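You operate a simulated robot arm through the tools that you are given. There is no shell and no other tool.

The job below is to be done with a simulated two-armed robot. You get a single attempt, and the scene is never put back.

Task
Shut the unit down: lever to NEUTRAL, motor off, dump, cream switch off.
Fine: in that order; dump valve shut again, the red plug stays in.

The check looks at the end state, three seconds after you hand in, the way a careful person would. Anything else that was tipped, shoved, dropped, spilled or broken makes it a failure.

Robot
Two 7-joint arms with fingered hands on one trunk that stands fixed in place. Base frame: the origin is at the foot of the trunk, x ahead of it, y to its left, z up; the work surface is at about z = 0.8. Lengths are in m, angles in degrees, forces in N, time in s.
The left shoulder is at [0.07, 0.166, 1.264], the right one opposite. With the tool pointing down near the work surface each hand reaches from about 0.1 to 0.88 m from the base axis, measured 20 degrees to its own side. Payload 5 kg a hand.
The tool frame of a hand sits at the grasp point between the pads (the TCP): z along the fingers, y along the line on which they close. The tips reach 0.031 m beyond it. The gripper opens to 0.156 m. The gripper's body begins 0.088 m behind the TCP. The gripper is a hand of 4 fingers: y runs from the thumb to the fingers, the wrist lies at [0, 0, -0.249] in the tool frame.
Orientation is that of the tool frame in the base frame, as [roll, pitch, yaw] about the fixed x, y, z axes, in that order (R = Rz(yaw) Ry(pitch) Rx(roll)). With the fingers straight down and closing along the base's y, the tool's x points along the base's -x, its y along +y and its z along -z.

Tools
- The arms move only by the tool nudge_tool. It takes "left_motion", "right_motion" or both (then of equal length, played together; a hand with none holds still); each is one flat list of numbers, 6 for each row, row after row: the shift along the tool's x, y, z in units of 250 mm (1.0 is 250 mm), then the turn, a rotation vector about the tool's x, y, z in units of 120 degrees (1.0 is 120 degrees). In form: [tx, ty, tz, ax, ay, az, tx, ty, tz, ax, ay, az, ...]. A call has 1 to 20 rows; each row is the pose to reach, as a shift and turn from the pose commanded when the call began, along the tool's axes at that moment. A call with a number of a shift or a turn outside -1 to 1 is refused whole. Rows are played at 5 a second. More than 0.05 m and 8.6 degrees between two rows, and nothing of the call is played. Where a pose cannot be reached the arm comes as near as it can. A force on the tool above 40 N (or 10 N above the force at the start of the call, whichever is more), or a blocked arm, ends the call early, and 0.2 s more pass. In this call time passes only in rows, and 0.2 s behind the last. It gives the time, the measured TCP pose, the force on the tool (base axes), the opening and the grip force at its end, in the units of the frame above (readings bear some noise), with the torque about the TCP (base axes, N m) and any sound that the robot's microphone picked up.
- Cameras (640 x 400 px; columns grow to the right, rows downward): "scene" is now at [0.1176, 0.0555, 1.4834]; the picture's right is [0.55, -0.83, 0.01], its down [-0.56, -0.37, -0.74] and it looks along [0.62, 0.41, -0.67] (base axes); focal length 374 px, centre (320, 200). "left" rides on the left gripper at [-0.072, 0.002, -0.111] in its tool frame; the picture's right is [-0.02, -1.00, 0.00], its down [0.84, -0.02, -0.54] and it looks along [0.54, -0.01, 0.84] (tool axes); focal length 234 px, centre (320, 200). "right" rides on the right gripper at [0.072, 0.002, -0.111] in its tool frame; the picture's right is [-0.02, 1.00, 0.00], its down [-0.84, -0.02, -0.54] and it looks along [-0.54, -0.01, 0.84] (tool axes); focal length 234 px, centre (320, 200). There is no depth. A picture from a camera that has moved, and an enlarged one, comes with that camera's place and axes in the base frame and with its lens.
- get_image(camera): a new picture of that camera. The clock stands still meanwhile.
- move_column(by): slides the trunk up (or, below 0, down) by that many m; the arms and the scene camera ride with it, the base frame stays. It gives what a move gives, with no picture.
- curl_fingers(finger1, finger2, finger3, thumb_bend, hand): sets how far each is bent, from 0 (flat) to 1 (curled in); at 0.3 the hand is open as for a grip, at 0.7 the pads meet at the TCP. One left out holds its place. A second passes; each finger stops where it meets its share of the squeeze, and holds until it gets a number again. It is the only way to open and close the hand. It gives what a move gives, with no picture; readings hold the bend of each and the force on the fingers (four entries, about 0 where the hand has none), thumb and palm.
- aim_head(pan, tilt): turns the head with the scene camera to pan (to the left, within 86 degrees either way) and tilt (down, from -29 to 69), counted from straight ahead of the robot. It gives what a move gives.
- inspect(camera, box): a new picture of the part [left, top, right, bottom] of that camera's present view, enlarged. The clock stands still meanwhile.
- close_job(): hands the job in; it is judged then, once.

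Nothing tells you positions but the pictures and the camera data. Unless the task says otherwise, let go and move clear before handing in.

The tools are called after "Call:" as name(argument=value, ...) on one line, values as JSON. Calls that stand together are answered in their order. nudge_tool: Moves the arms, as the interface text tells. Its arguments: {"type":"object","properties":{"left_motion":{"type":"array","items":{"type":"number"}},"right_motion":{"type":"array","items":{"type":"number"}}},"required":[]} The other tools are called the same way: move_column (by) slides the trunk up or down; curl_fingers (finger1, finger2, finger3, thumb_bend, hand) moves the fingers one by one; aim_head (pan, tilt) turns the head that bears the scene camera; get_image (camera) takes a picture; inspect (camera, box) takes an enlarged picture of a part of a camera's view; close_job () hands the job in.

At the start:

```text
time_s: 0.0
left_tool_pos: [0.4114, 0.5089, 1.1874]
left_tool_rot: [-179.9, -0.1, -180.0]
left_contact_force: [-0.1, -0.3, -0.5]
left_moment: [-0.01, -0.01, -0.04]
left_grip_width: 0.1559
left_grip_force: 0.1
left_shape: jaw
left_bend: [0.3, 0.3, 0.3, 0.3]
left_finger forces: [0.1, 0.0, 0.0, 0.0, 0.1, 0.0]
right_tool_pos: [0.5311, 0.0493, 1.1709]
right_tool_rot: [-179.9, 0.1, -179.9]
right_contact_force: [-0.1, -0.7, 0.1]
right_moment: [0.01, 0.0, 0.01]
right_grip_width: 0.156
right_grip_force: 0.0
right_shape: jaw
right_bend: [0.3, 0.3, 0.3, 0.3]
right_finger forces: [0.0, 0.0, 0.0, 0.0, 0.0, 0.0]
trunk travel left (down, up): [-0.65, 0.29]
head pan, tilt: [33.6, 41.8]
```

scene: 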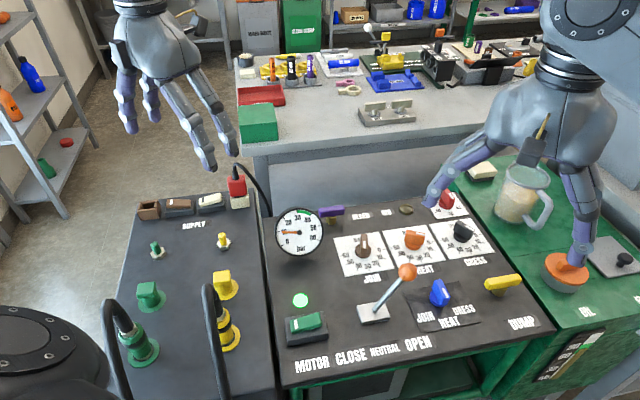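
right: 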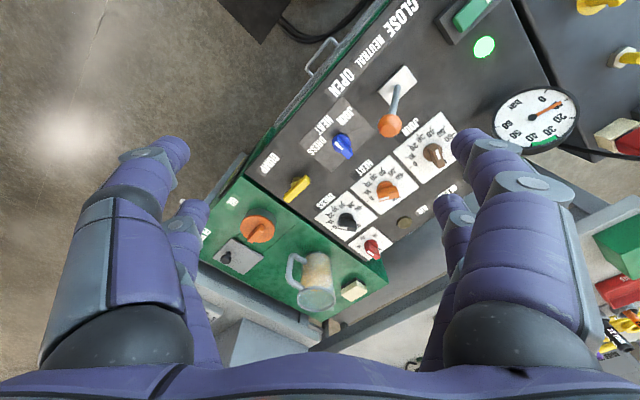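
left: 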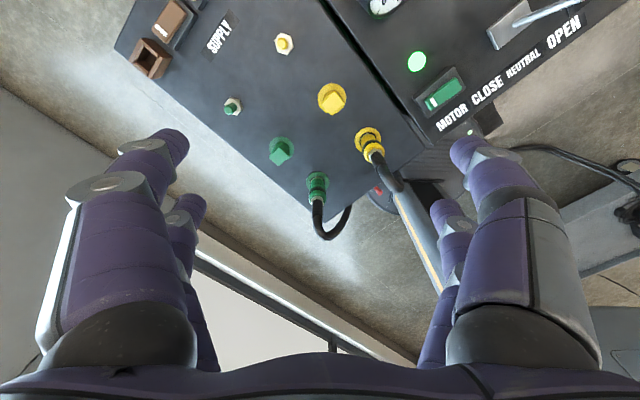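

I see a control panel with a gauge, a lever (CLOSE/NEUTRAL/OPEN), a green motor rocker, a yellow DUMP valve and a supply box with brown sockets/switches and a red plug. I'll take closer looks before moving anything.

Call:
inspect(camera="scene", box=[260, 180, 420, 280])

Call:
inspect(camera="scene", box=[270, 260, 430, 380])

Call:
inspect(camera="scene", box=[110, 160, 270, 260])

Call:
inspect(camera="scene", box=[400, 180, 560, 340])

Call:
inspect(camera="right", box=[240, 0, 520, 260])

```text
4.00 times, centred on (340, 230) of scene
camera zoom: at [0.1176, 0.0555, 1.4834], right [0.55, -0.83, 0.01], down [-0.56, -0.37, -0.74], along [0.62, 0.41, -0.67], focal length 1495 px, centre (240, 80)
```

zoom: 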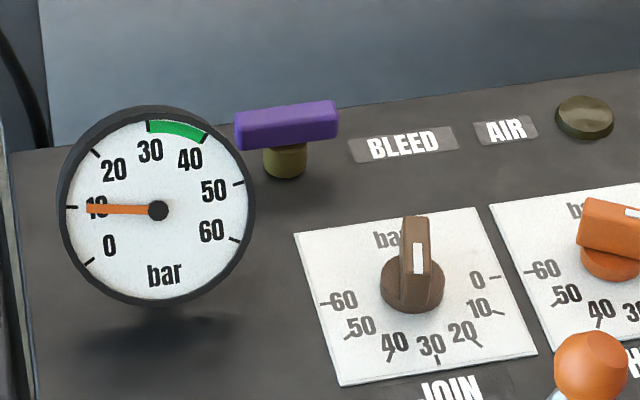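

```text
3.33 times, centred on (350, 320) of scene
camera zoom: at [0.1176, 0.0555, 1.4834], right [0.55, -0.83, 0.01], down [-0.56, -0.37, -0.74], along [0.62, 0.41, -0.67], focal length 1246 px, centre (220, -200)
```

zoom: 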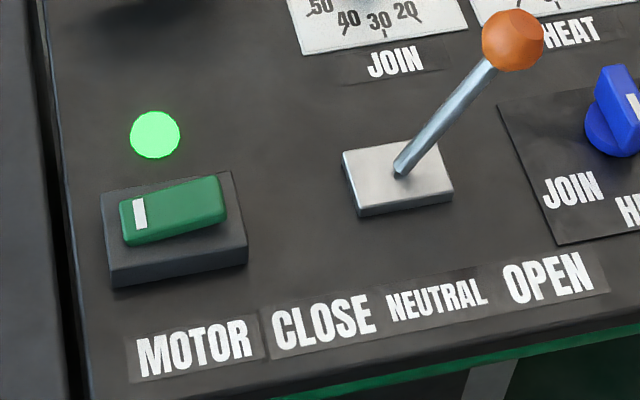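

```text
4.00 times, centred on (190, 210) of scene
camera zoom: at [0.1176, 0.0555, 1.4834], right [0.55, -0.83, 0.01], down [-0.56, -0.37, -0.74], along [0.62, 0.41, -0.67], focal length 1495 px, centre (840, 160)
```

zoom: 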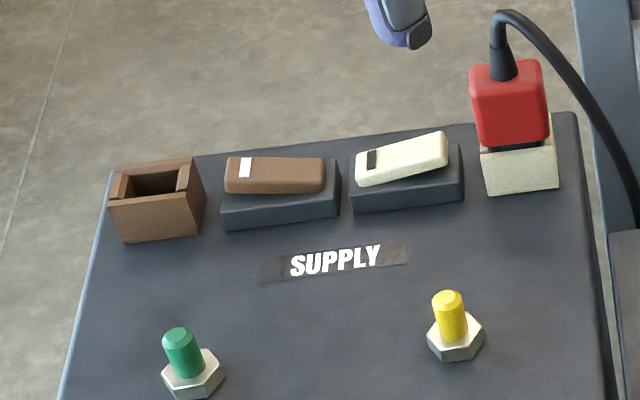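

```text
2.50 times, centred on (480, 260) of scene
camera zoom: at [0.1176, 0.0555, 1.4834], right [0.55, -0.83, 0.01], down [-0.56, -0.37, -0.74], along [0.62, 0.41, -0.67], focal length 934 px, centre (-80, 50)
```

zoom: 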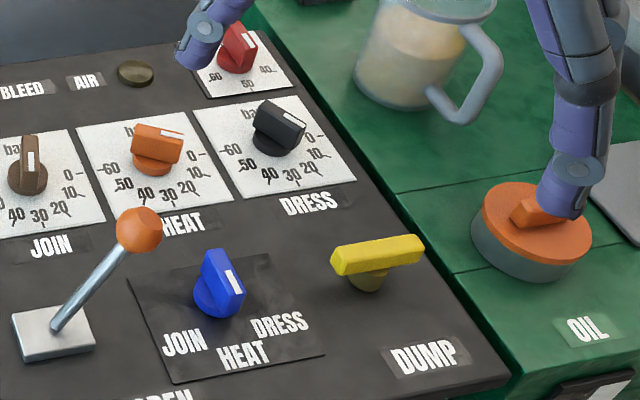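

```text
1.54 times, centred on (380, 130) of right
camera zoom: at [0.4614, 0.0516, 1.2821], right [0.02, 1.0, 0.0], down [0.84, -0.02, 0.55], along [0.55, -0.01, -0.84], focal length 360 px, centre (228, 308)
```

zoom: 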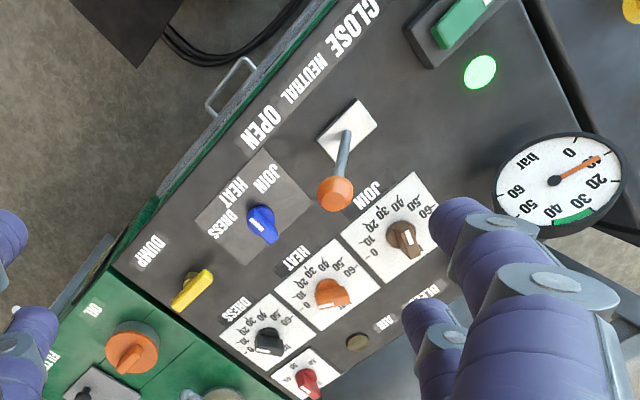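

I need to understand the hand geometry and the switches better. Looking at the hands and the rest of the panel in detail.

Call:
inspect(camera="scene", box=[90, 0, 290, 180])

Call:
inspect(camera="scene", box=[420, 60, 640, 290])

Call:
inspect(camera="left", box=[100, 0, 420, 200])

Call:
inspect(camera="left", box=[360, 0, 640, 175])

Call:
inspect(camera="scene", box=[280, 280, 360, 330])

Call:
inspect(camera="scene", box=[150, 180, 230, 230])

```text
2.22 times, centred on (190, 90) of scene
camera zoom: at [0.1176, 0.0555, 1.4834], right [0.55, -0.83, 0.01], down [-0.56, -0.37, -0.74], along [0.62, 0.41, -0.67], focal length 830 px, centre (609, 444)
```

zoom: 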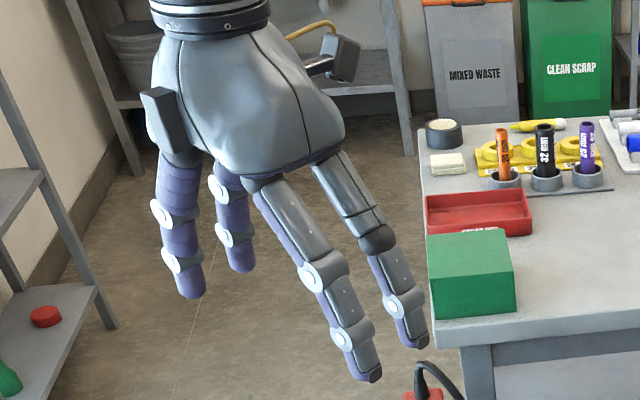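

```text
1.74 times, centred on (530, 175) of scene
camera zoom: at [0.1176, 0.0555, 1.4834], right [0.55, -0.83, 0.01], down [-0.56, -0.37, -0.74], along [0.62, 0.41, -0.67], focal length 650 px, centre (-45, 244)
```

zoom: 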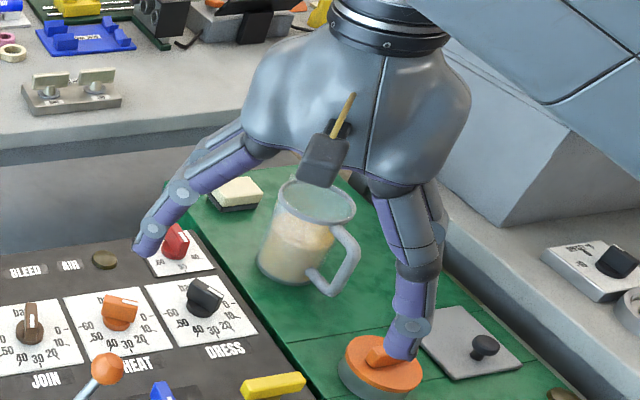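

```text
2.00 times, centred on (260, 100) of left
camera zoom: at [0.4827, 0.5113, 1.2978], right [0.02, -1.0, 0.0], down [-0.84, -0.02, 0.54], along [-0.54, -0.01, -0.84], focal length 468 px, centre (440, 400)
```

zoom: 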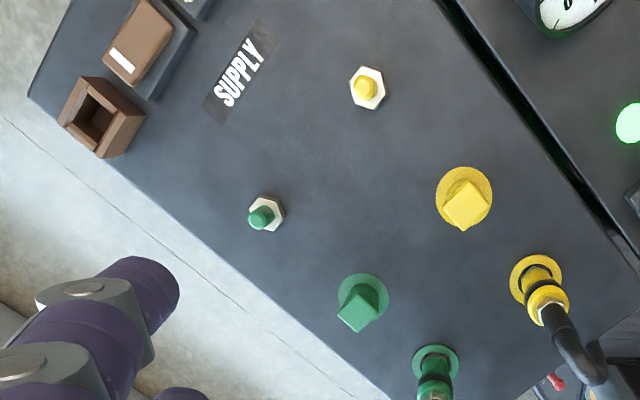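

```text
2.29 times, centred on (500, 88) of left
camera zoom: at [0.4827, 0.5113, 1.2978], right [0.02, -1.0, 0.0], down [-0.84, -0.02, 0.54], along [-0.54, -0.01, -0.84], focal length 535 px, centre (-91, 457)
```

zoom: 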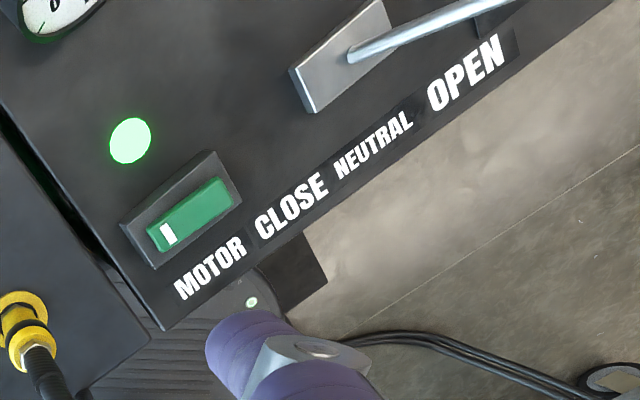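

```text
8.00 times, centred on (320, 305) of scene
camera zoom: at [0.1176, 0.0555, 1.4834], right [0.55, -0.83, 0.01], down [-0.56, -0.37, -0.74], along [0.62, 0.41, -0.67], focal length 2990 px, centre (320, -640)
```

zoom: 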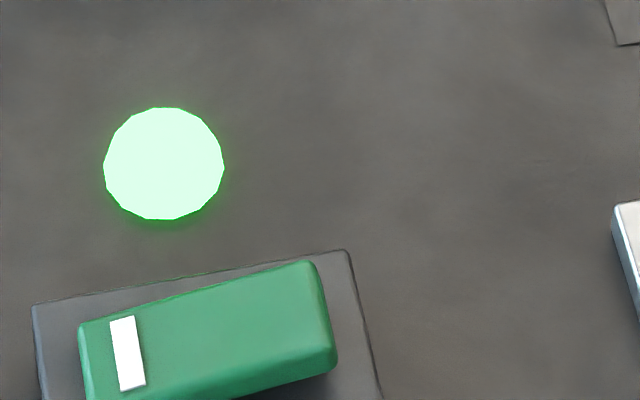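

```text
8.00 times, centred on (190, 205) of scene
camera zoom: at [0.1176, 0.0555, 1.4834], right [0.55, -0.83, 0.01], down [-0.56, -0.37, -0.74], along [0.62, 0.41, -0.67], focal length 2990 px, centre (1360, 160)
```

zoom: 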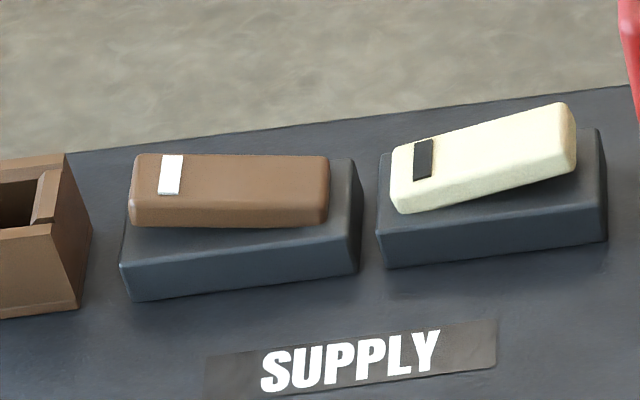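

The rockers for motor and cream are "on" (marked left end down), the brown one is off; so off means pressing the right end. I'll test the left hand's fingers in free air to learn which is which.

Call:
curl_fingers(hand="left", finger1=0.7, finger2=1.0, finger3=1.0, thumb_bend=0.3)

Call:
get_image(camera="left")

Call:
inspect(camera="scene", box=[90, 0, 290, 180])

```text
time_s: 1.0
left_tool_pos: [0.4109, 0.5015, 1.1896]
left_tool_rot: [179.8, 0.1, -179.9]
left_contact_force: [0.1, 0.4, 0.1]
left_moment: [0.0, 0.0, 0.0]
left_grip_width: 0.0824
left_grip_force: 0.1
left_shape: fingers
left_bend: [0.7, 0.74, 0.74, 0.3]
left_finger forces: [0.1, 0.0, 0.1, 0.0, 0.1, 0.0]
right_tool_pos: [0.5323, 0.0428, 1.1718]
right_tool_rot: [179.8, 0.1, 179.8]
right_contact_force: [0.0, -0.7, 0.2]
right_moment: [0.05, 0.01, 0.01]
right_grip_width: 0.156
right_grip_force: 0.2
right_shape: jaw
right_bend: [0.3, 0.3, 0.3, 0.3]
right_finger forces: [0.0, 0.0, 0.0, 0.0, 0.0, 0.1]
trunk travel left (down, up): [-0.65, 0.29]
head pan, tilt: [33.6, 41.8]
```

```text
taken
camera left: at [0.4826, 0.5035, 1.3005], right [0.02, -1.0, 0.0], down [-0.84, -0.02, 0.54], along [-0.54, -0.01, -0.84], focal length 234 px, centre (320, 200)
```

left: 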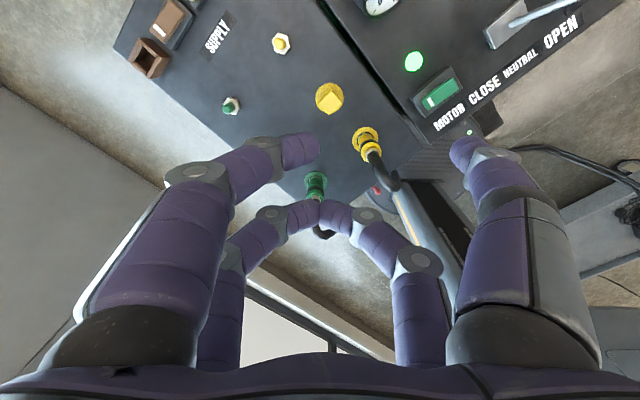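

```text
2.22 times, centred on (190, 90) of scene
camera zoom: at [0.1174, 0.0552, 1.4834], right [0.55, -0.83, 0.01], down [-0.56, -0.37, -0.74], along [0.62, 0.41, -0.67], focal length 830 px, centre (609, 444)
```

zoom: 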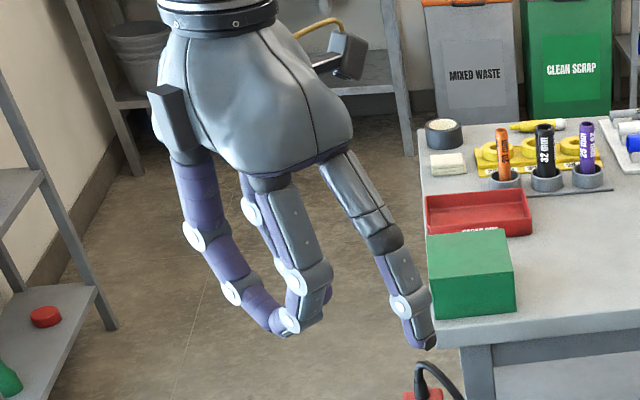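

The hand is a 2+2 gripper (finger1/finger2-or-3 opposite thumb and the other). The panel is turned about 45°, with the lever ball at about [0.564, 0.159, 0.92] leaning to OPEN and its root at [0.521, 0.194, 0.80]. I move the right hand above the ball, closing line along the lever's travel.

Call:
nudge_tool(right_motion=[-0.0165, 0.055, 0.055, 0, 0, -0.0469, -0.033, 0.11, 0.11, 0, 0, -0.0938, -0.0495, 0.165, 0.165, 0, 0, -0.1406, -0.066, 0.22, 0.22, 0, 0, -0.1875, -0.0825, 0.275, 0.275, 0, 0, -0.2344, -0.099, 0.33, 0.33, 0, 0, -0.2813, -0.1155, 0.385, 0.385, 0, 0, -0.3281, -0.132, 0.44, 0.44, 0, 0, -0.375])

Call:
get_image(camera="right")

Call:
get_image(camera="scene")

```text
time_s: 2.8
left_tool_pos: [0.4118, 0.503, 1.1887]
left_tool_rot: [179.8, 0.1, 180.0]
left_contact_force: [0.5, 0.4, -0.2]
left_moment: [-0.02, 0.02, -0.02]
left_grip_width: 0.0823
left_grip_force: 0.0
left_shape: fingers
left_bend: [0.7, 0.74, 0.74, 0.3]
left_finger forces: [0.0, 0.1, 0.1, 0.0, 0.0, 0.0]
right_tool_pos: [0.5644, 0.1539, 1.062]
right_tool_rot: [179.9, 0.1, -134.9]
right_contact_force: [0.7, 0.4, -0.2]
right_moment: [0.0, 0.01, 0.01]
right_grip_width: 0.1557
right_grip_force: 0.2
right_shape: jaw
right_bend: [0.3, 0.3, 0.3, 0.3]
right_finger forces: [0.1, 0.0, 0.1, 0.0, 0.0, 0.1]
trunk travel left (down, up): [-0.65, 0.29]
head pan, tilt: [33.6, 41.8]
```

```text
taken
camera right: at [0.5137, 0.1046, 1.1735], right [-0.69, 0.72, 0.0], down [0.61, 0.58, 0.55], along [0.4, 0.38, -0.84], focal length 234 px, centre (320, 200)
```

right: 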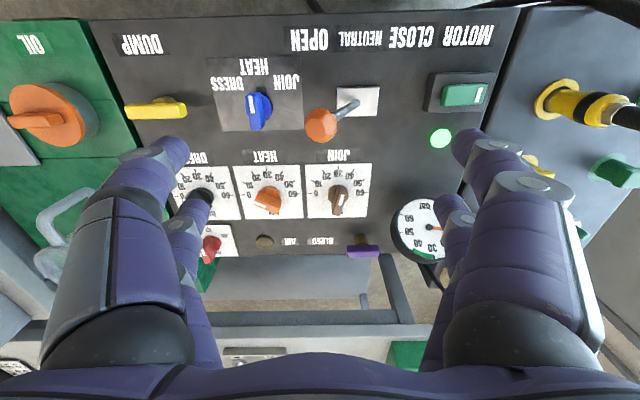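

```text
taken
camera scene: at [0.118, 0.0568, 1.4833], right [0.55, -0.83, 0.01], down [-0.56, -0.37, -0.74], along [0.62, 0.41, -0.67], focal length 374 px, centre (320, 200)
```

scene: 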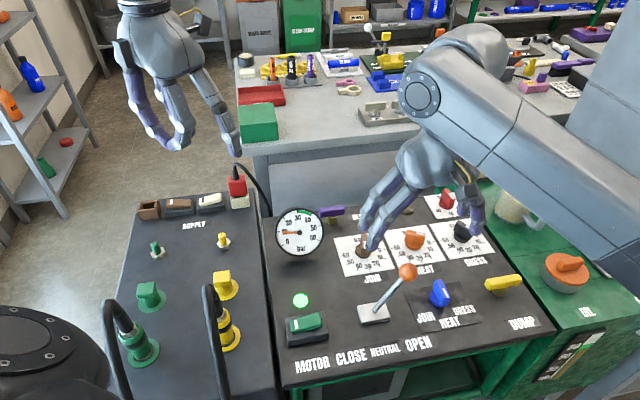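

The hand is aligned over the ball (panel edges level in the hand view). I lower it straight down so the ball sits between the open fingers.

Call:
nudge_tool(right_motion=[0, 0, 0.11, 0, 0, 0, 0, 0, 0.22, 0, 0, 0, 0, 0, 0.33, 0, 0, 0, 0, 0, 0.44, 0, 0, 0, 0, 0, 0.54, 0, 0, 0])

Call:
get_image(camera="right")

Call:
inspect(camera="scene", box=[280, 200, 480, 360])

```text
time_s: 4.0
left_tool_pos: [0.4123, 0.5021, 1.19]
left_tool_rot: [179.8, 0.0, 180.0]
left_contact_force: [-0.1, 0.2, -0.4]
left_moment: [-0.02, 0.03, -0.02]
left_grip_width: 0.0822
left_grip_force: 0.1
left_shape: fingers
left_bend: [0.7, 0.74, 0.74, 0.3]
left_finger forces: [0.0, 0.0, 0.1, 0.1, 0.1, 0.0]
right_tool_pos: [0.568, 0.152, 0.9283]
right_tool_rot: [179.8, 0.2, -135.2]
right_contact_force: [-0.1, -0.7, -0.1]
right_moment: [0.04, 0.02, -0.01]
right_grip_width: 0.1559
right_grip_force: 0.0
right_shape: jaw
right_bend: [0.3, 0.3, 0.3, 0.3]
right_finger forces: [0.0, 0.1, 0.0, 0.1, 0.0, 0.0]
trunk travel left (down, up): [-0.65, 0.29]
head pan, tilt: [33.6, 41.8]
```

```text
taken
camera right: at [0.517, 0.1025, 1.0385], right [-0.69, 0.72, 0.0], down [0.61, 0.58, 0.55], along [0.4, 0.38, -0.84], focal length 234 px, centre (320, 200)
```

right: 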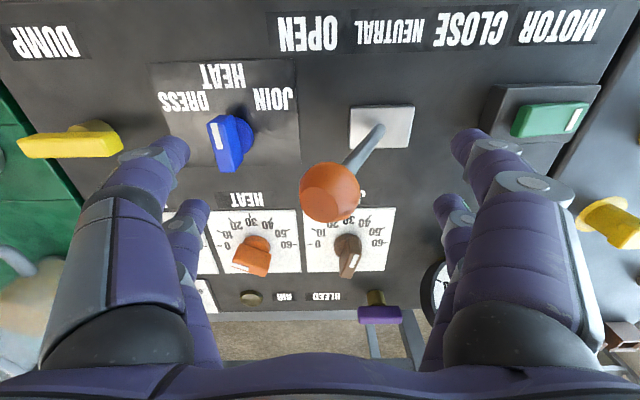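

```text
2.50 times, centred on (380, 280) of scene
camera zoom: at [0.1179, 0.0559, 1.4834], right [0.55, -0.83, 0.01], down [-0.56, -0.37, -0.74], along [0.62, 0.41, -0.67], focal length 934 px, centre (170, 0)
```

zoom: 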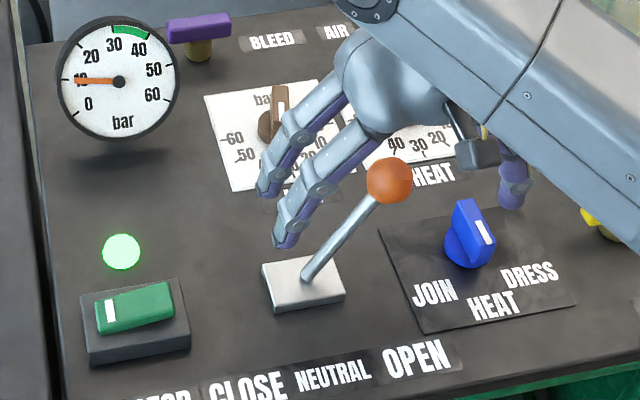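

The ball is centred between the finger pairs. I partially close to cage it loosely before moving it.

Call:
curl_fingers(hand="right", finger1=0.56, finger2=0.56, finger3=0.56, thumb_bend=0.56)

Call:
get_image(camera="right")

```text
time_s: 5.0
left_tool_pos: [0.4123, 0.5015, 1.189]
left_tool_rot: [179.7, 0.0, -180.0]
left_contact_force: [-0.6, -0.3, 0.5]
left_moment: [0.01, 0.0, -0.02]
left_grip_width: 0.0825
left_grip_force: 0.1
left_shape: fingers
left_bend: [0.7, 0.74, 0.74, 0.3]
left_finger forces: [0.0, 0.1, 0.0, 0.1, 0.0, 0.1]
right_tool_pos: [0.5667, 0.1527, 0.9275]
right_tool_rot: [179.9, 0.2, -135.1]
right_contact_force: [-0.1, -0.4, 0.3]
right_moment: [-0.04, 0.03, 0.01]
right_grip_width: 0.0576
right_grip_force: 0.1
right_shape: fingers
right_bend: [0.56, 0.56, 0.56, 0.56]
right_finger forces: [0.0, 0.0, 0.0, 0.0, 0.1, 0.1]
trunk travel left (down, up): [-0.65, 0.29]
head pan, tilt: [33.6, 41.8]
```

```text
taken
camera right: at [0.5167, 0.1024, 1.0387], right [-0.69, 0.72, 0.0], down [0.61, 0.58, 0.55], along [0.4, 0.38, -0.84], focal length 234 px, centre (320, 200)
```

right: 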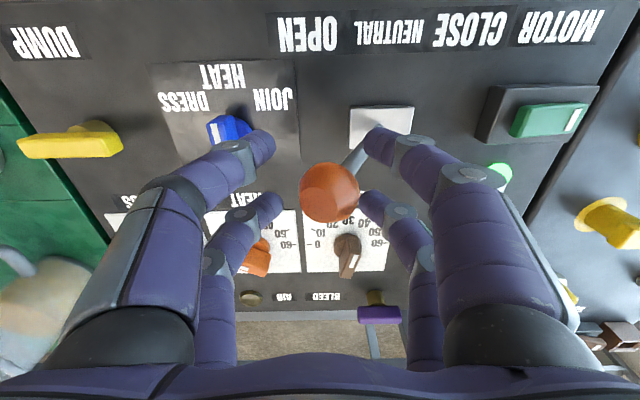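

The cage is loose; I centre it on the ball (6 mm) and tighten slightly.

Call:
nudge_tool(right_motion=[0, 0.024, 0, 0, 0, 0])

Call:
curl_fingers(hand="right", finger1=0.62, finger2=0.62, finger3=0.62, thumb_bend=0.62)

Call:
get_image(camera="right")

```text
time_s: 5.4
left_tool_pos: [0.4117, 0.5023, 1.1892]
left_tool_rot: [179.8, 0.0, -179.9]
left_contact_force: [-0.2, 0.1, -0.2]
left_moment: [0.0, -0.01, 0.03]
left_grip_width: 0.0827
left_grip_force: 0.0
left_shape: fingers
left_bend: [0.7, 0.74, 0.74, 0.3]
left_finger forces: [0.0, 0.0, 0.0, 0.0, 0.0, 0.0]
right_tool_pos: [0.5614, 0.1576, 0.9279]
right_tool_rot: [180.0, 0.3, -135.0]
right_contact_force: [0.3, -0.2, 0.0]
right_moment: [-0.01, -0.03, 0.01]
right_grip_width: 0.0577
right_grip_force: 0.0
right_shape: fingers
right_bend: [0.56, 0.56, 0.56, 0.56]
right_finger forces: [0.1, 0.1, 0.0, 0.0, 0.0, 0.1]
trunk travel left (down, up): [-0.65, 0.29]
head pan, tilt: [33.6, 41.8]
```

```text
time_s: 6.4
left_tool_pos: [0.4116, 0.5015, 1.1893]
left_tool_rot: [179.8, 0.0, 180.0]
left_contact_force: [0.2, -0.4, 0.3]
left_moment: [0.01, -0.02, -0.03]
left_grip_width: 0.0824
left_grip_force: 0.0
left_shape: fingers
left_bend: [0.7, 0.74, 0.74, 0.3]
left_finger forces: [0.0, 0.0, 0.0, 0.0, 0.0, 0.0]
right_tool_pos: [0.5626, 0.1569, 0.928]
right_tool_rot: [179.9, 0.2, -135.0]
right_contact_force: [0.4, 0.0, 0.2]
right_moment: [0.0, 0.01, -0.01]
right_grip_width: 0.0344
right_grip_force: 0.2
right_shape: fingers
right_bend: [0.62, 0.62, 0.62, 0.62]
right_finger forces: [0.0, 0.0, 0.0, 0.0, 0.0, 0.1]
trunk travel left (down, up): [-0.65, 0.29]
head pan, tilt: [33.6, 41.8]
```

```text
taken
camera right: at [0.5114, 0.1074, 1.0386], right [-0.69, 0.72, 0.0], down [0.61, 0.58, 0.55], along [0.4, 0.38, -0.84], focal length 234 px, centre (320, 200)
```

right: 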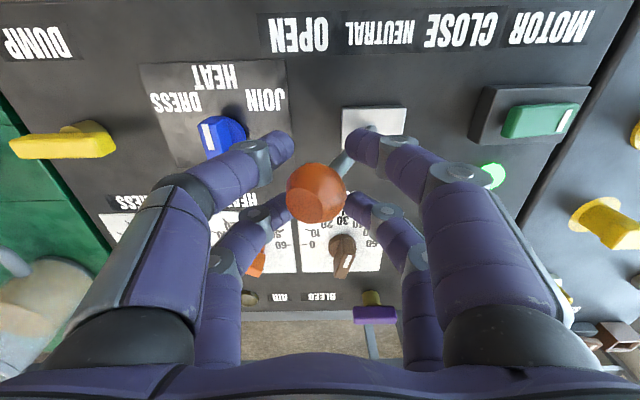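

The ball is well caged. I slide it towards NEUTRAL about 45 mm, slightly rising with the arc, then look.

Call:
nudge_tool(right_motion=[0, 0.03, -0.01, 0, 0, 0, 0, 0.06, -0.018, 0, 0, 0, 0, 0.09, -0.025, 0, 0, 0, 0, 0.12, -0.03, 0, 0, 0, 0, 0.15, -0.035, 0, 0, 0, 0, 0.18, -0.038, 0, 0, 0])

Call:
get_image(camera="right")

Call:
inspect(camera="scene", box=[260, 180, 480, 370])

```text
time_s: 7.8
left_tool_pos: [0.4113, 0.5019, 1.1891]
left_tool_rot: [179.8, 0.0, -180.0]
left_contact_force: [-0.5, 0.6, -0.2]
left_moment: [0.02, 0.03, 0.0]
left_grip_width: 0.0826
left_grip_force: 0.0
left_shape: fingers
left_bend: [0.7, 0.74, 0.74, 0.3]
left_finger forces: [0.0, 0.1, 0.1, 0.1, 0.0, 0.0]
right_tool_pos: [0.5298, 0.1899, 0.9373]
right_tool_rot: [179.9, 0.2, -135.1]
right_contact_force: [0.3, -0.2, 0.4]
right_moment: [-0.08, -0.01, -0.01]
right_grip_width: 0.0353
right_grip_force: 0.4
right_shape: fingers
right_bend: [0.62, 0.62, 0.62, 0.62]
right_finger forces: [0.0, 0.0, 0.0, 0.0, 0.8, 0.0]
trunk travel left (down, up): [-0.65, 0.29]
head pan, tilt: [33.6, 41.8]
```

```text
taken
camera right: at [0.4783, 0.1398, 1.0476], right [-0.69, 0.72, 0.0], down [0.61, 0.58, 0.55], along [0.4, 0.38, -0.84], focal length 234 px, centre (320, 200)
```

right: 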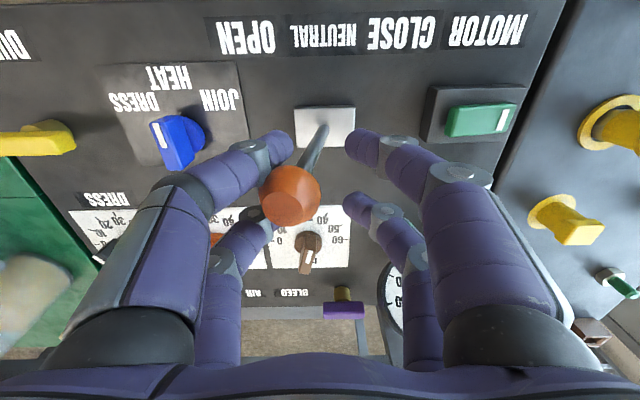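

```text
2.11 times, centred on (370, 275) of scene
camera zoom: at [0.1175, 0.0559, 1.4834], right [0.55, -0.83, 0.01], down [-0.56, -0.37, -0.74], along [0.62, 0.41, -0.67], focal length 787 px, centre (215, 42)
```

zoom: 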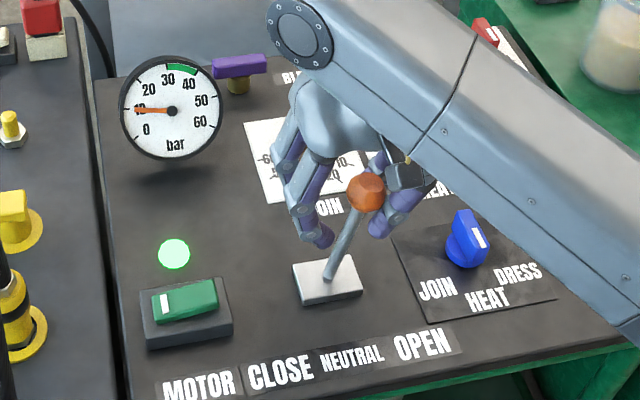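

The lever has come about halfway; the ball trails at the right-hand fingers. Remaining travel about 23 mm; I move most of it and check.

Call:
nudge_tool(right_motion=[0, 0.025, -0.003, 0, 0, 0, 0, 0.05, -0.005, 0, 0, 0, 0, 0.072, -0.006, 0, 0, 0])

Call:
get_image(camera="right")

Call:
inspect(camera="scene", box=[260, 180, 480, 370])

```text
time_s: 8.6
left_tool_pos: [0.4114, 0.5015, 1.1885]
left_tool_rot: [179.8, 0.0, -180.0]
left_contact_force: [0.2, 0.1, -0.3]
left_moment: [0.0, -0.03, 0.01]
left_grip_width: 0.0823
left_grip_force: 0.1
left_shape: fingers
left_bend: [0.7, 0.74, 0.74, 0.3]
left_finger forces: [0.1, 0.0, 0.1, 0.0, 0.1, 0.0]
right_tool_pos: [0.5156, 0.2028, 0.9389]
right_tool_rot: [179.9, 0.2, -135.0]
right_contact_force: [-0.5, -0.3, 0.1]
right_moment: [0.0, -0.01, -0.03]
right_grip_width: 0.0344
right_grip_force: 0.1
right_shape: fingers
right_bend: [0.62, 0.62, 0.62, 0.62]
right_finger forces: [0.0, 0.0, 0.0, 0.1, 0.0, 0.0]
trunk travel left (down, up): [-0.65, 0.29]
head pan, tilt: [33.6, 41.8]
```

```text
taken
camera right: at [0.4652, 0.1526, 1.0493], right [-0.69, 0.72, 0.0], down [0.61, 0.58, 0.55], along [0.4, 0.38, -0.84], focal length 234 px, centre (320, 200)
```

right: 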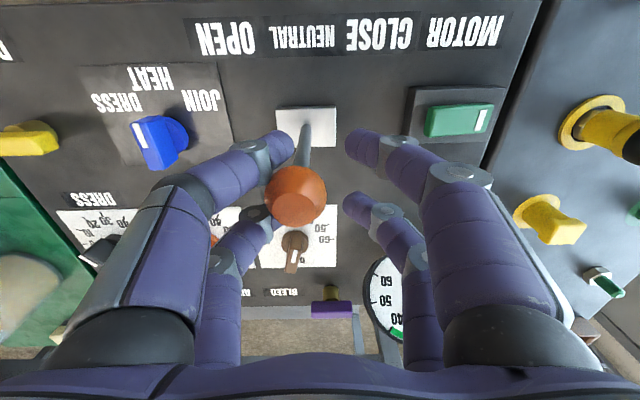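

```text
2.11 times, centred on (370, 275) of scene
camera zoom: at [0.1176, 0.056, 1.4834], right [0.55, -0.83, 0.01], down [-0.56, -0.37, -0.74], along [0.62, 0.41, -0.67], focal length 787 px, centre (215, 42)
```

zoom: 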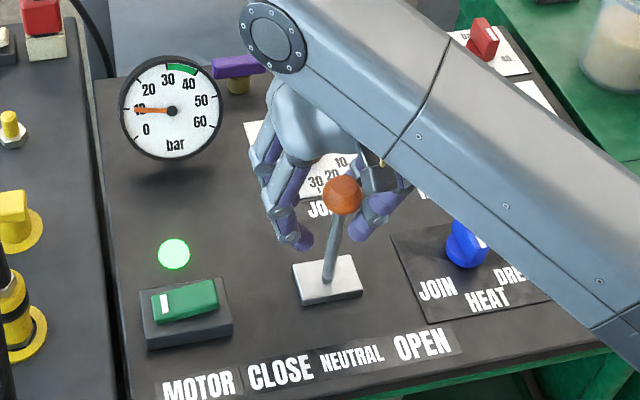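

The lever now looks vertical over its plate — NEUTRAL. I open the hand to release without moving it.

Call:
curl_fingers(hand="right", finger1=0.3, finger2=0.3, finger3=0.3, thumb_bend=0.3)

Call:
get_image(camera="right")

```text
time_s: 9.6
left_tool_pos: [0.4112, 0.5034, 1.1891]
left_tool_rot: [179.8, 0.1, -180.0]
left_contact_force: [-0.4, -0.1, -0.3]
left_moment: [0.0, 0.02, 0.0]
left_grip_width: 0.0824
left_grip_force: 0.0
left_shape: fingers
left_bend: [0.7, 0.74, 0.74, 0.3]
left_finger forces: [0.0, 0.0, 0.0, 0.0, 0.0, 0.1]
right_tool_pos: [0.5163, 0.2021, 0.9389]
right_tool_rot: [179.9, 0.2, -134.9]
right_contact_force: [0.3, 0.0, 0.1]
right_moment: [-0.02, 0.05, 0.0]
right_grip_width: 0.1597
right_grip_force: 0.2
right_shape: fingers
right_bend: [0.3, 0.3, 0.3, 0.3]
right_finger forces: [0.0, 0.0, 0.0, 0.0, 0.0, 0.1]
trunk travel left (down, up): [-0.65, 0.29]
head pan, tilt: [33.6, 41.8]
```

```text
taken
camera right: at [0.4653, 0.1525, 1.0494], right [-0.69, 0.72, 0.0], down [0.61, 0.58, 0.55], along [0.4, 0.38, -0.84], focal length 234 px, centre (320, 200)
```

right: 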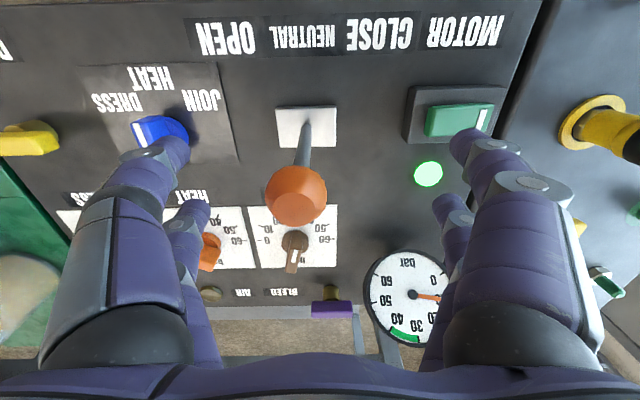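

Lever stays in NEUTRAL after release. I raise the right hand and park it high above the dump valve, turned for its handle; also close the left hand into a pointer for the motor switch.

Call:
nudge_tool(right_motion=[0, 0, -0.16, 0, 0, 0, 0, 0, -0.32, 0, 0, 0, 0, 0, -0.48, 0, 0, 0, 0, -0.08, -0.52, 0, 0, 0.068, 0, -0.16, -0.52, 0, 0, 0.136, 0, -0.25, -0.52, 0, 0, 0.204, 0, -0.34, -0.52, 0, 0, 0.272, 0, -0.43, -0.52, 0, 0, 0.34, 0, -0.53, -0.52, 0, 0, 0.408, 0, -0.63, -0.52, 0, 0, 0.476, 0, -0.73, -0.52, 0, 0, 0.544, 0, -0.82, -0.52, 0, 0, 0.612, 0, -0.91, -0.52, 0, 0, 0.68, 0, -1.0, -0.52, 0, 0, 0.75])

Call:
curl_fingers(hand="left", finger1=0.7, finger2=0.7, finger3=0.7, thumb_bend=0.7)

Call:
get_image(camera="scene")

Call:
get_image(camera="left")

Call:
get_image(camera="right")

```text
time_s: 12.6
left_tool_pos: [0.4114, 0.5014, 1.1896]
left_tool_rot: [179.7, 0.1, 180.0]
left_contact_force: [0.3, 0.3, 0.0]
left_moment: [-0.03, 0.06, 0.0]
left_grip_width: 0.0824
left_grip_force: 0.1
left_shape: fingers
left_bend: [0.7, 0.74, 0.74, 0.3]
left_finger forces: [0.1, 0.1, 0.0, 0.0, 0.0, 0.0]
right_tool_pos: [0.6948, 0.0236, 1.0682]
right_tool_rot: [179.8, -0.1, 134.8]
right_contact_force: [0.7, -1.0, -0.5]
right_moment: [0.02, 0.03, 0.03]
right_grip_width: 0.1598
right_grip_force: 0.0
right_shape: fingers
right_bend: [0.3, 0.3, 0.3, 0.3]
right_finger forces: [0.0, 0.1, 0.0, 0.0, 0.0, 0.0]
trunk travel left (down, up): [-0.65, 0.29]
head pan, tilt: [33.6, 41.8]
```

```text
time_s: 13.6
left_tool_pos: [0.412, 0.5017, 1.1893]
left_tool_rot: [179.8, 0.0, 180.0]
left_contact_force: [0.6, 0.0, 0.3]
left_moment: [0.02, -0.02, -0.01]
left_grip_width: 0.005
left_grip_force: 0.0
left_shape: fingers
left_bend: [0.7, 0.7, 0.7, 0.7]
left_finger forces: [0.1, 0.0, 0.0, 0.0, 0.1, 0.0]
right_tool_pos: [0.6959, 0.0246, 1.069]
right_tool_rot: [179.8, -0.1, 134.9]
right_contact_force: [-0.4, -0.1, -0.3]
right_moment: [0.02, -0.01, -0.02]
right_grip_width: 0.1592
right_grip_force: 0.0
right_shape: fingers
right_bend: [0.3, 0.3, 0.3, 0.3]
right_finger forces: [0.1, 0.0, 0.1, 0.0, 0.0, 0.0]
trunk travel left (down, up): [-0.65, 0.29]
head pan, tilt: [33.6, 41.8]
```

```text
taken
camera scene: at [0.1177, 0.0559, 1.4834], right [0.55, -0.83, 0.01], down [-0.56, -0.37, -0.74], along [0.62, 0.41, -0.67], focal length 374 px, centre (320, 200)
```

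scene: 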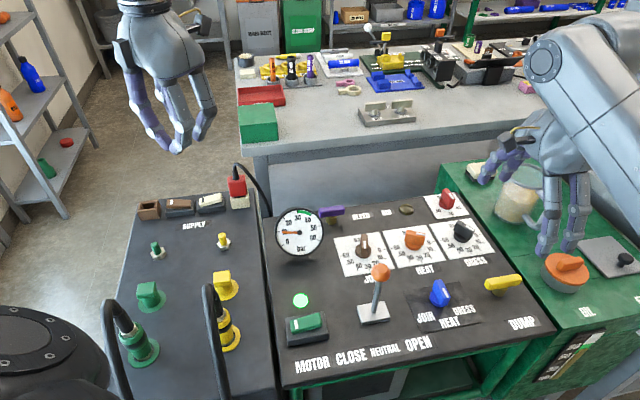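

```text
taken
camera left: at [0.4828, 0.5038, 1.3003], right [0.02, -1.0, 0.0], down [-0.84, -0.02, 0.54], along [-0.54, -0.01, -0.84], focal length 234 px, centre (320, 200)
```

left: 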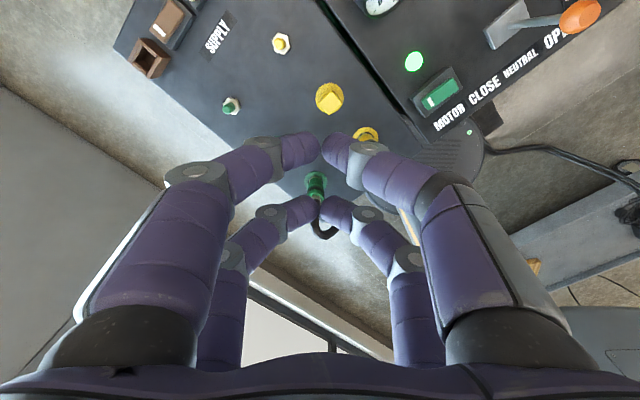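

```text
taken
camera right: at [0.6465, 0.0768, 1.1799], right [0.72, 0.69, 0.0], down [0.58, -0.61, 0.54], along [0.38, -0.39, -0.84], focal length 234 px, centre (320, 200)
```

right: 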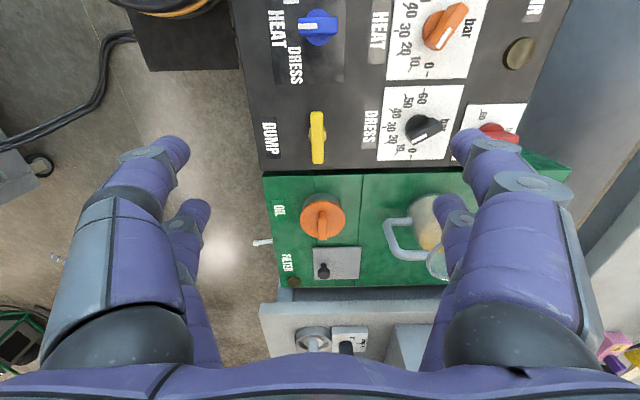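

Gauge still shows 10 bar and the lever is vertical. Now the left hand (closed into a pointer) goes over the motor rocker, first sideways at height, then down to about 10 cm above it.

Call:
nudge_tool(left_motion=[-0.003, -0.14, 0, 0, 0, -0.0536, -0.006, -0.28, 0, 0, 0, -0.107, -0.009, -0.42, 0, 0, 0, -0.161, -0.012, -0.56, 0, 0, 0, -0.214, -0.015, -0.7, 0, 0, 0, -0.268, -0.018, -0.84, 0, 0, 0, -0.321, -0.02, -0.976, 0, 0, 0, -0.375, -0.02, -0.976, 0.16, 0, 0, -0.375, -0.02, -0.976, 0.32, 0, 0, -0.375, -0.02, -0.976, 0.48, 0, 0, -0.375, -0.02, -0.976, 0.64, 0, 0, -0.375, -0.02, -0.976, 0.8, 0, 0, -0.375, -0.02, -0.976, 0.92, 0, 0, -0.375])

Call:
get_image(camera="left")

Call:
get_image(camera="scene")

```text
time_s: 16.4
left_tool_pos: [0.417, 0.2585, 0.9579]
left_tool_rot: [179.9, 0.2, -135.0]
left_contact_force: [0.6, -0.7, 0.1]
left_moment: [-0.02, -0.01, 0.01]
left_grip_width: 0.0046
left_grip_force: 0.1
left_shape: fingers
left_bend: [0.7, 0.7, 0.7, 0.7]
left_finger forces: [0.0, 0.0, 0.1, 0.0, 0.1, 0.0]
right_tool_pos: [0.695, 0.0245, 1.0678]
right_tool_rot: [179.8, -0.1, 134.8]
right_contact_force: [0.4, -1.3, -0.7]
right_moment: [0.01, -0.02, 0.0]
right_grip_width: 0.1601
right_grip_force: 0.0
right_shape: fingers
right_bend: [0.3, 0.3, 0.3, 0.3]
right_finger forces: [0.0, 0.0, 0.1, 0.1, 0.0, 0.1]
trunk travel left (down, up): [-0.65, 0.29]
head pan, tilt: [33.6, 41.8]
```

```text
taken
camera left: at [0.4664, 0.311, 1.0698], right [0.72, -0.69, 0.0], down [-0.58, -0.61, 0.54], along [-0.38, -0.39, -0.84], focal length 234 px, centre (320, 200)
```

left: 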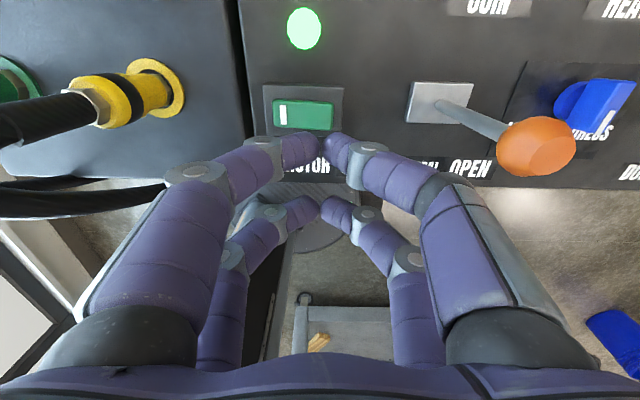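

```text
taken
camera scene: at [0.1184, 0.0555, 1.4834], right [0.55, -0.83, 0.0], down [-0.56, -0.37, -0.74], along [0.62, 0.41, -0.67], focal length 374 px, centre (320, 200)
```

scene: 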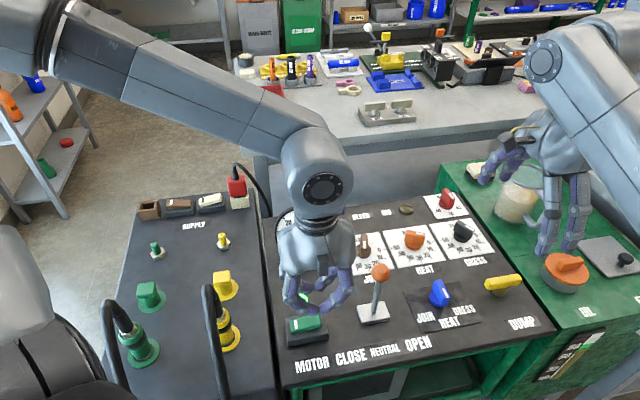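

The finger1/thumb tip pair is directly above the rocker's right (unmarked) end. I descend most of the way, then press in small steps.

Call:
nudge_tool(left_motion=[0, 0, 0.1, 0, 0, 0, 0, 0, 0.2, 0, 0, 0, 0, 0, 0.28, 0, 0, 0])

Call:
get_image(camera="left")

Call:
inspect(camera="scene", box=[250, 250, 410, 370])

```text
time_s: 17.2
left_tool_pos: [0.4164, 0.2582, 0.8884]
left_tool_rot: [179.8, 0.1, -135.1]
left_contact_force: [0.0, 1.0, -0.2]
left_moment: [-0.02, -0.02, 0.03]
left_grip_width: 0.0048
left_grip_force: 0.0
left_shape: fingers
left_bend: [0.7, 0.7, 0.7, 0.7]
left_finger forces: [0.0, 0.0, 0.0, 0.0, 0.0, 0.0]
right_tool_pos: [0.6949, 0.0257, 1.0692]
right_tool_rot: [179.8, -0.1, 135.1]
right_contact_force: [0.3, 0.4, 0.1]
right_moment: [0.03, 0.0, 0.02]
right_grip_width: 0.1596
right_grip_force: 0.0
right_shape: fingers
right_bend: [0.3, 0.3, 0.3, 0.3]
right_finger forces: [0.0, 0.2, 0.0, 0.0, 0.0, 0.0]
trunk travel left (down, up): [-0.65, 0.29]
head pan, tilt: [33.6, 41.8]
```

```text
taken
camera left: at [0.4649, 0.3113, 0.9992], right [0.72, -0.69, 0.0], down [-0.58, -0.61, 0.54], along [-0.38, -0.39, -0.84], focal length 234 px, centre (320, 200)
```

left: 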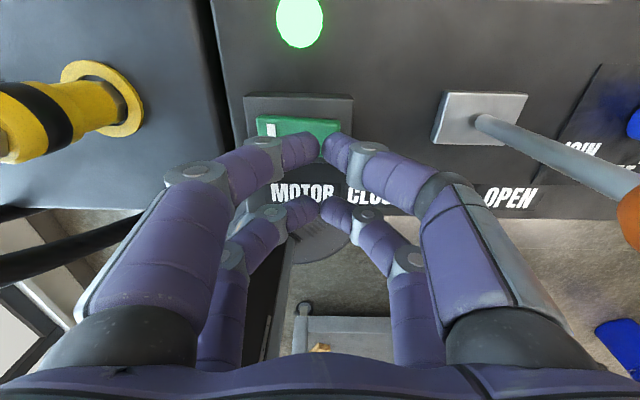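

```text
3.33 times, centred on (330, 310) of scene
camera zoom: at [0.1176, 0.0563, 1.4834], right [0.55, -0.83, 0.01], down [-0.56, -0.37, -0.74], along [0.62, 0.41, -0.67], focal length 1246 px, centre (287, -167)
```

zoom: 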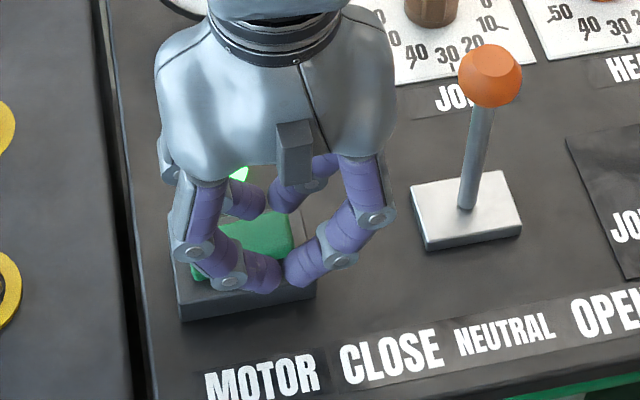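

Call:
nudge_tool(left_motion=[0, 0, 0.02, 0, 0, 0, 0, 0, 0.04, 0, 0, 0, 0, 0, 0.06, 0, 0, 0, 0, 0, 0.08, 0, 0, 0])

Call:
get_image(camera="left")

Call:
inspect(camera="scene", box=[250, 250, 410, 370])

```text
time_s: 18.2
left_tool_pos: [0.4157, 0.2583, 0.8684]
left_tool_rot: [179.8, 0.1, -135.1]
left_contact_force: [-0.4, -0.2, -0.3]
left_moment: [0.01, 0.01, 0.01]
left_grip_width: 0.0046
left_grip_force: 0.1
left_shape: fingers
left_bend: [0.7, 0.7, 0.7, 0.7]
left_finger forces: [0.1, 0.0, 0.0, 0.0, 0.0, 0.0]
right_tool_pos: [0.6952, 0.0245, 1.0678]
right_tool_rot: [179.8, -0.1, 135.0]
right_contact_force: [-0.7, 0.2, 0.1]
right_moment: [-0.02, -0.01, 0.02]
right_grip_width: 0.1599
right_grip_force: 0.0
right_shape: fingers
right_bend: [0.3, 0.3, 0.3, 0.3]
right_finger forces: [0.0, 0.0, 0.0, 0.1, 0.1, 0.1]
trunk travel left (down, up): [-0.65, 0.29]
head pan, tilt: [33.6, 41.8]
```

```text
taken
camera left: at [0.465, 0.3114, 0.9798], right [0.72, -0.69, 0.0], down [-0.58, -0.61, 0.54], along [-0.38, -0.39, -0.84], focal length 234 px, centre (320, 200)
```

left: 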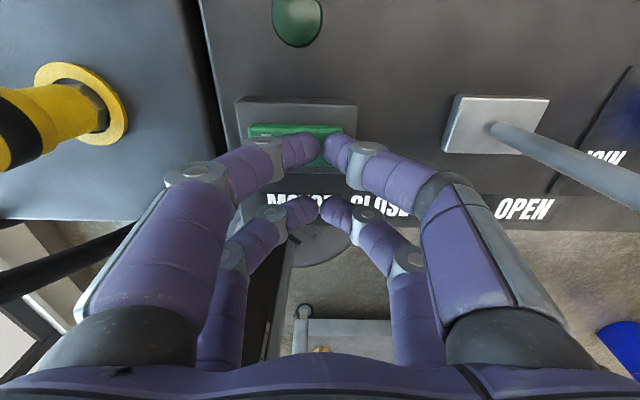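

```text
3.33 times, centred on (330, 310) of scene
camera zoom: at [0.1178, 0.056, 1.4834], right [0.55, -0.83, 0.0], down [-0.56, -0.37, -0.74], along [0.62, 0.41, -0.67], focal length 1246 px, centre (287, -167)
```

zoom: 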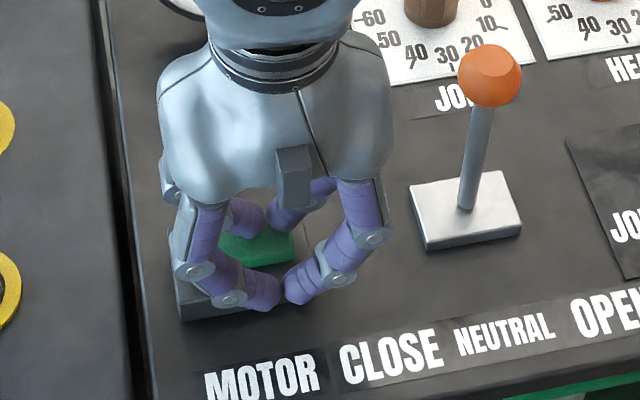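

The lamp went dark: the motor rocker toggled. I lift the left hand off and check.

Call:
nudge_tool(left_motion=[0, 0, -0.1, 0, 0, 0, 0, 0, -0.26, 0, 0, 0, 0, 0, -0.42, 0, 0, 0, 0, 0, -0.58, 0, 0, 0, 0, 0, -0.74, 0, 0, 0, 0, 0, -0.9, 0, 0, 0, 0, 0, -1.0, 0, 0, 0])

Call:
get_image(camera="left")

Call:
inspect(camera="scene", box=[250, 250, 410, 370])

```text
time_s: 19.8
left_tool_pos: [0.4158, 0.259, 1.1205]
left_tool_rot: [179.7, 0.3, -135.2]
left_contact_force: [0.2, 0.3, 0.5]
left_moment: [0.02, -0.02, 0.0]
left_grip_width: 0.0045
left_grip_force: 0.0
left_shape: fingers
left_bend: [0.7, 0.7, 0.7, 0.7]
left_finger forces: [0.0, 0.0, 0.0, 0.1, 0.0, 0.1]
right_tool_pos: [0.6943, 0.0248, 1.0694]
right_tool_rot: [179.8, -0.1, 135.1]
right_contact_force: [-0.9, -0.8, 0.2]
right_moment: [0.0, 0.0, 0.0]
right_grip_width: 0.1597
right_grip_force: 0.1
right_shape: fingers
right_bend: [0.3, 0.3, 0.3, 0.3]
right_finger forces: [0.0, 0.1, 0.0, 0.0, 0.1, 0.1]
trunk travel left (down, up): [-0.65, 0.29]
head pan, tilt: [33.6, 41.8]
```

```text
taken
camera left: at [0.4648, 0.3114, 1.2312], right [0.72, -0.69, 0.0], down [-0.58, -0.61, 0.54], along [-0.38, -0.39, -0.84], focal length 234 px, centre (320, 200)
```

left: 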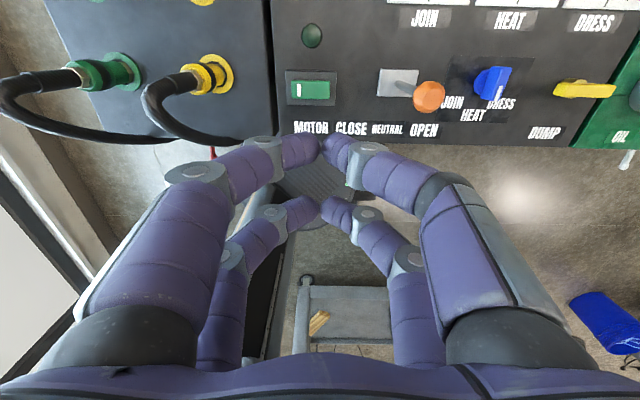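

```text
3.33 times, centred on (330, 310) of scene
camera zoom: at [0.1172, 0.0556, 1.4834], right [0.55, -0.83, 0.0], down [-0.56, -0.37, -0.74], along [0.62, 0.41, -0.67], focal length 1246 px, centre (287, -167)
```

zoom: 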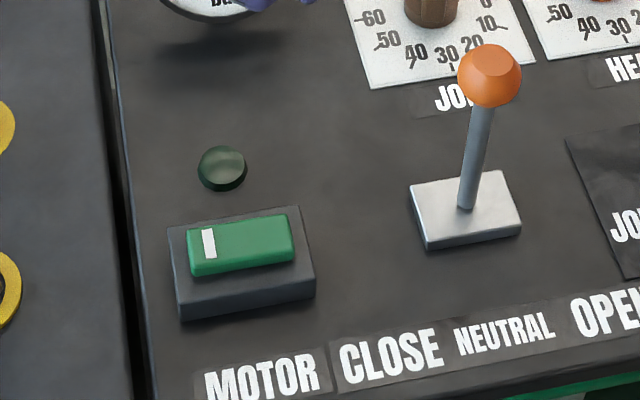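

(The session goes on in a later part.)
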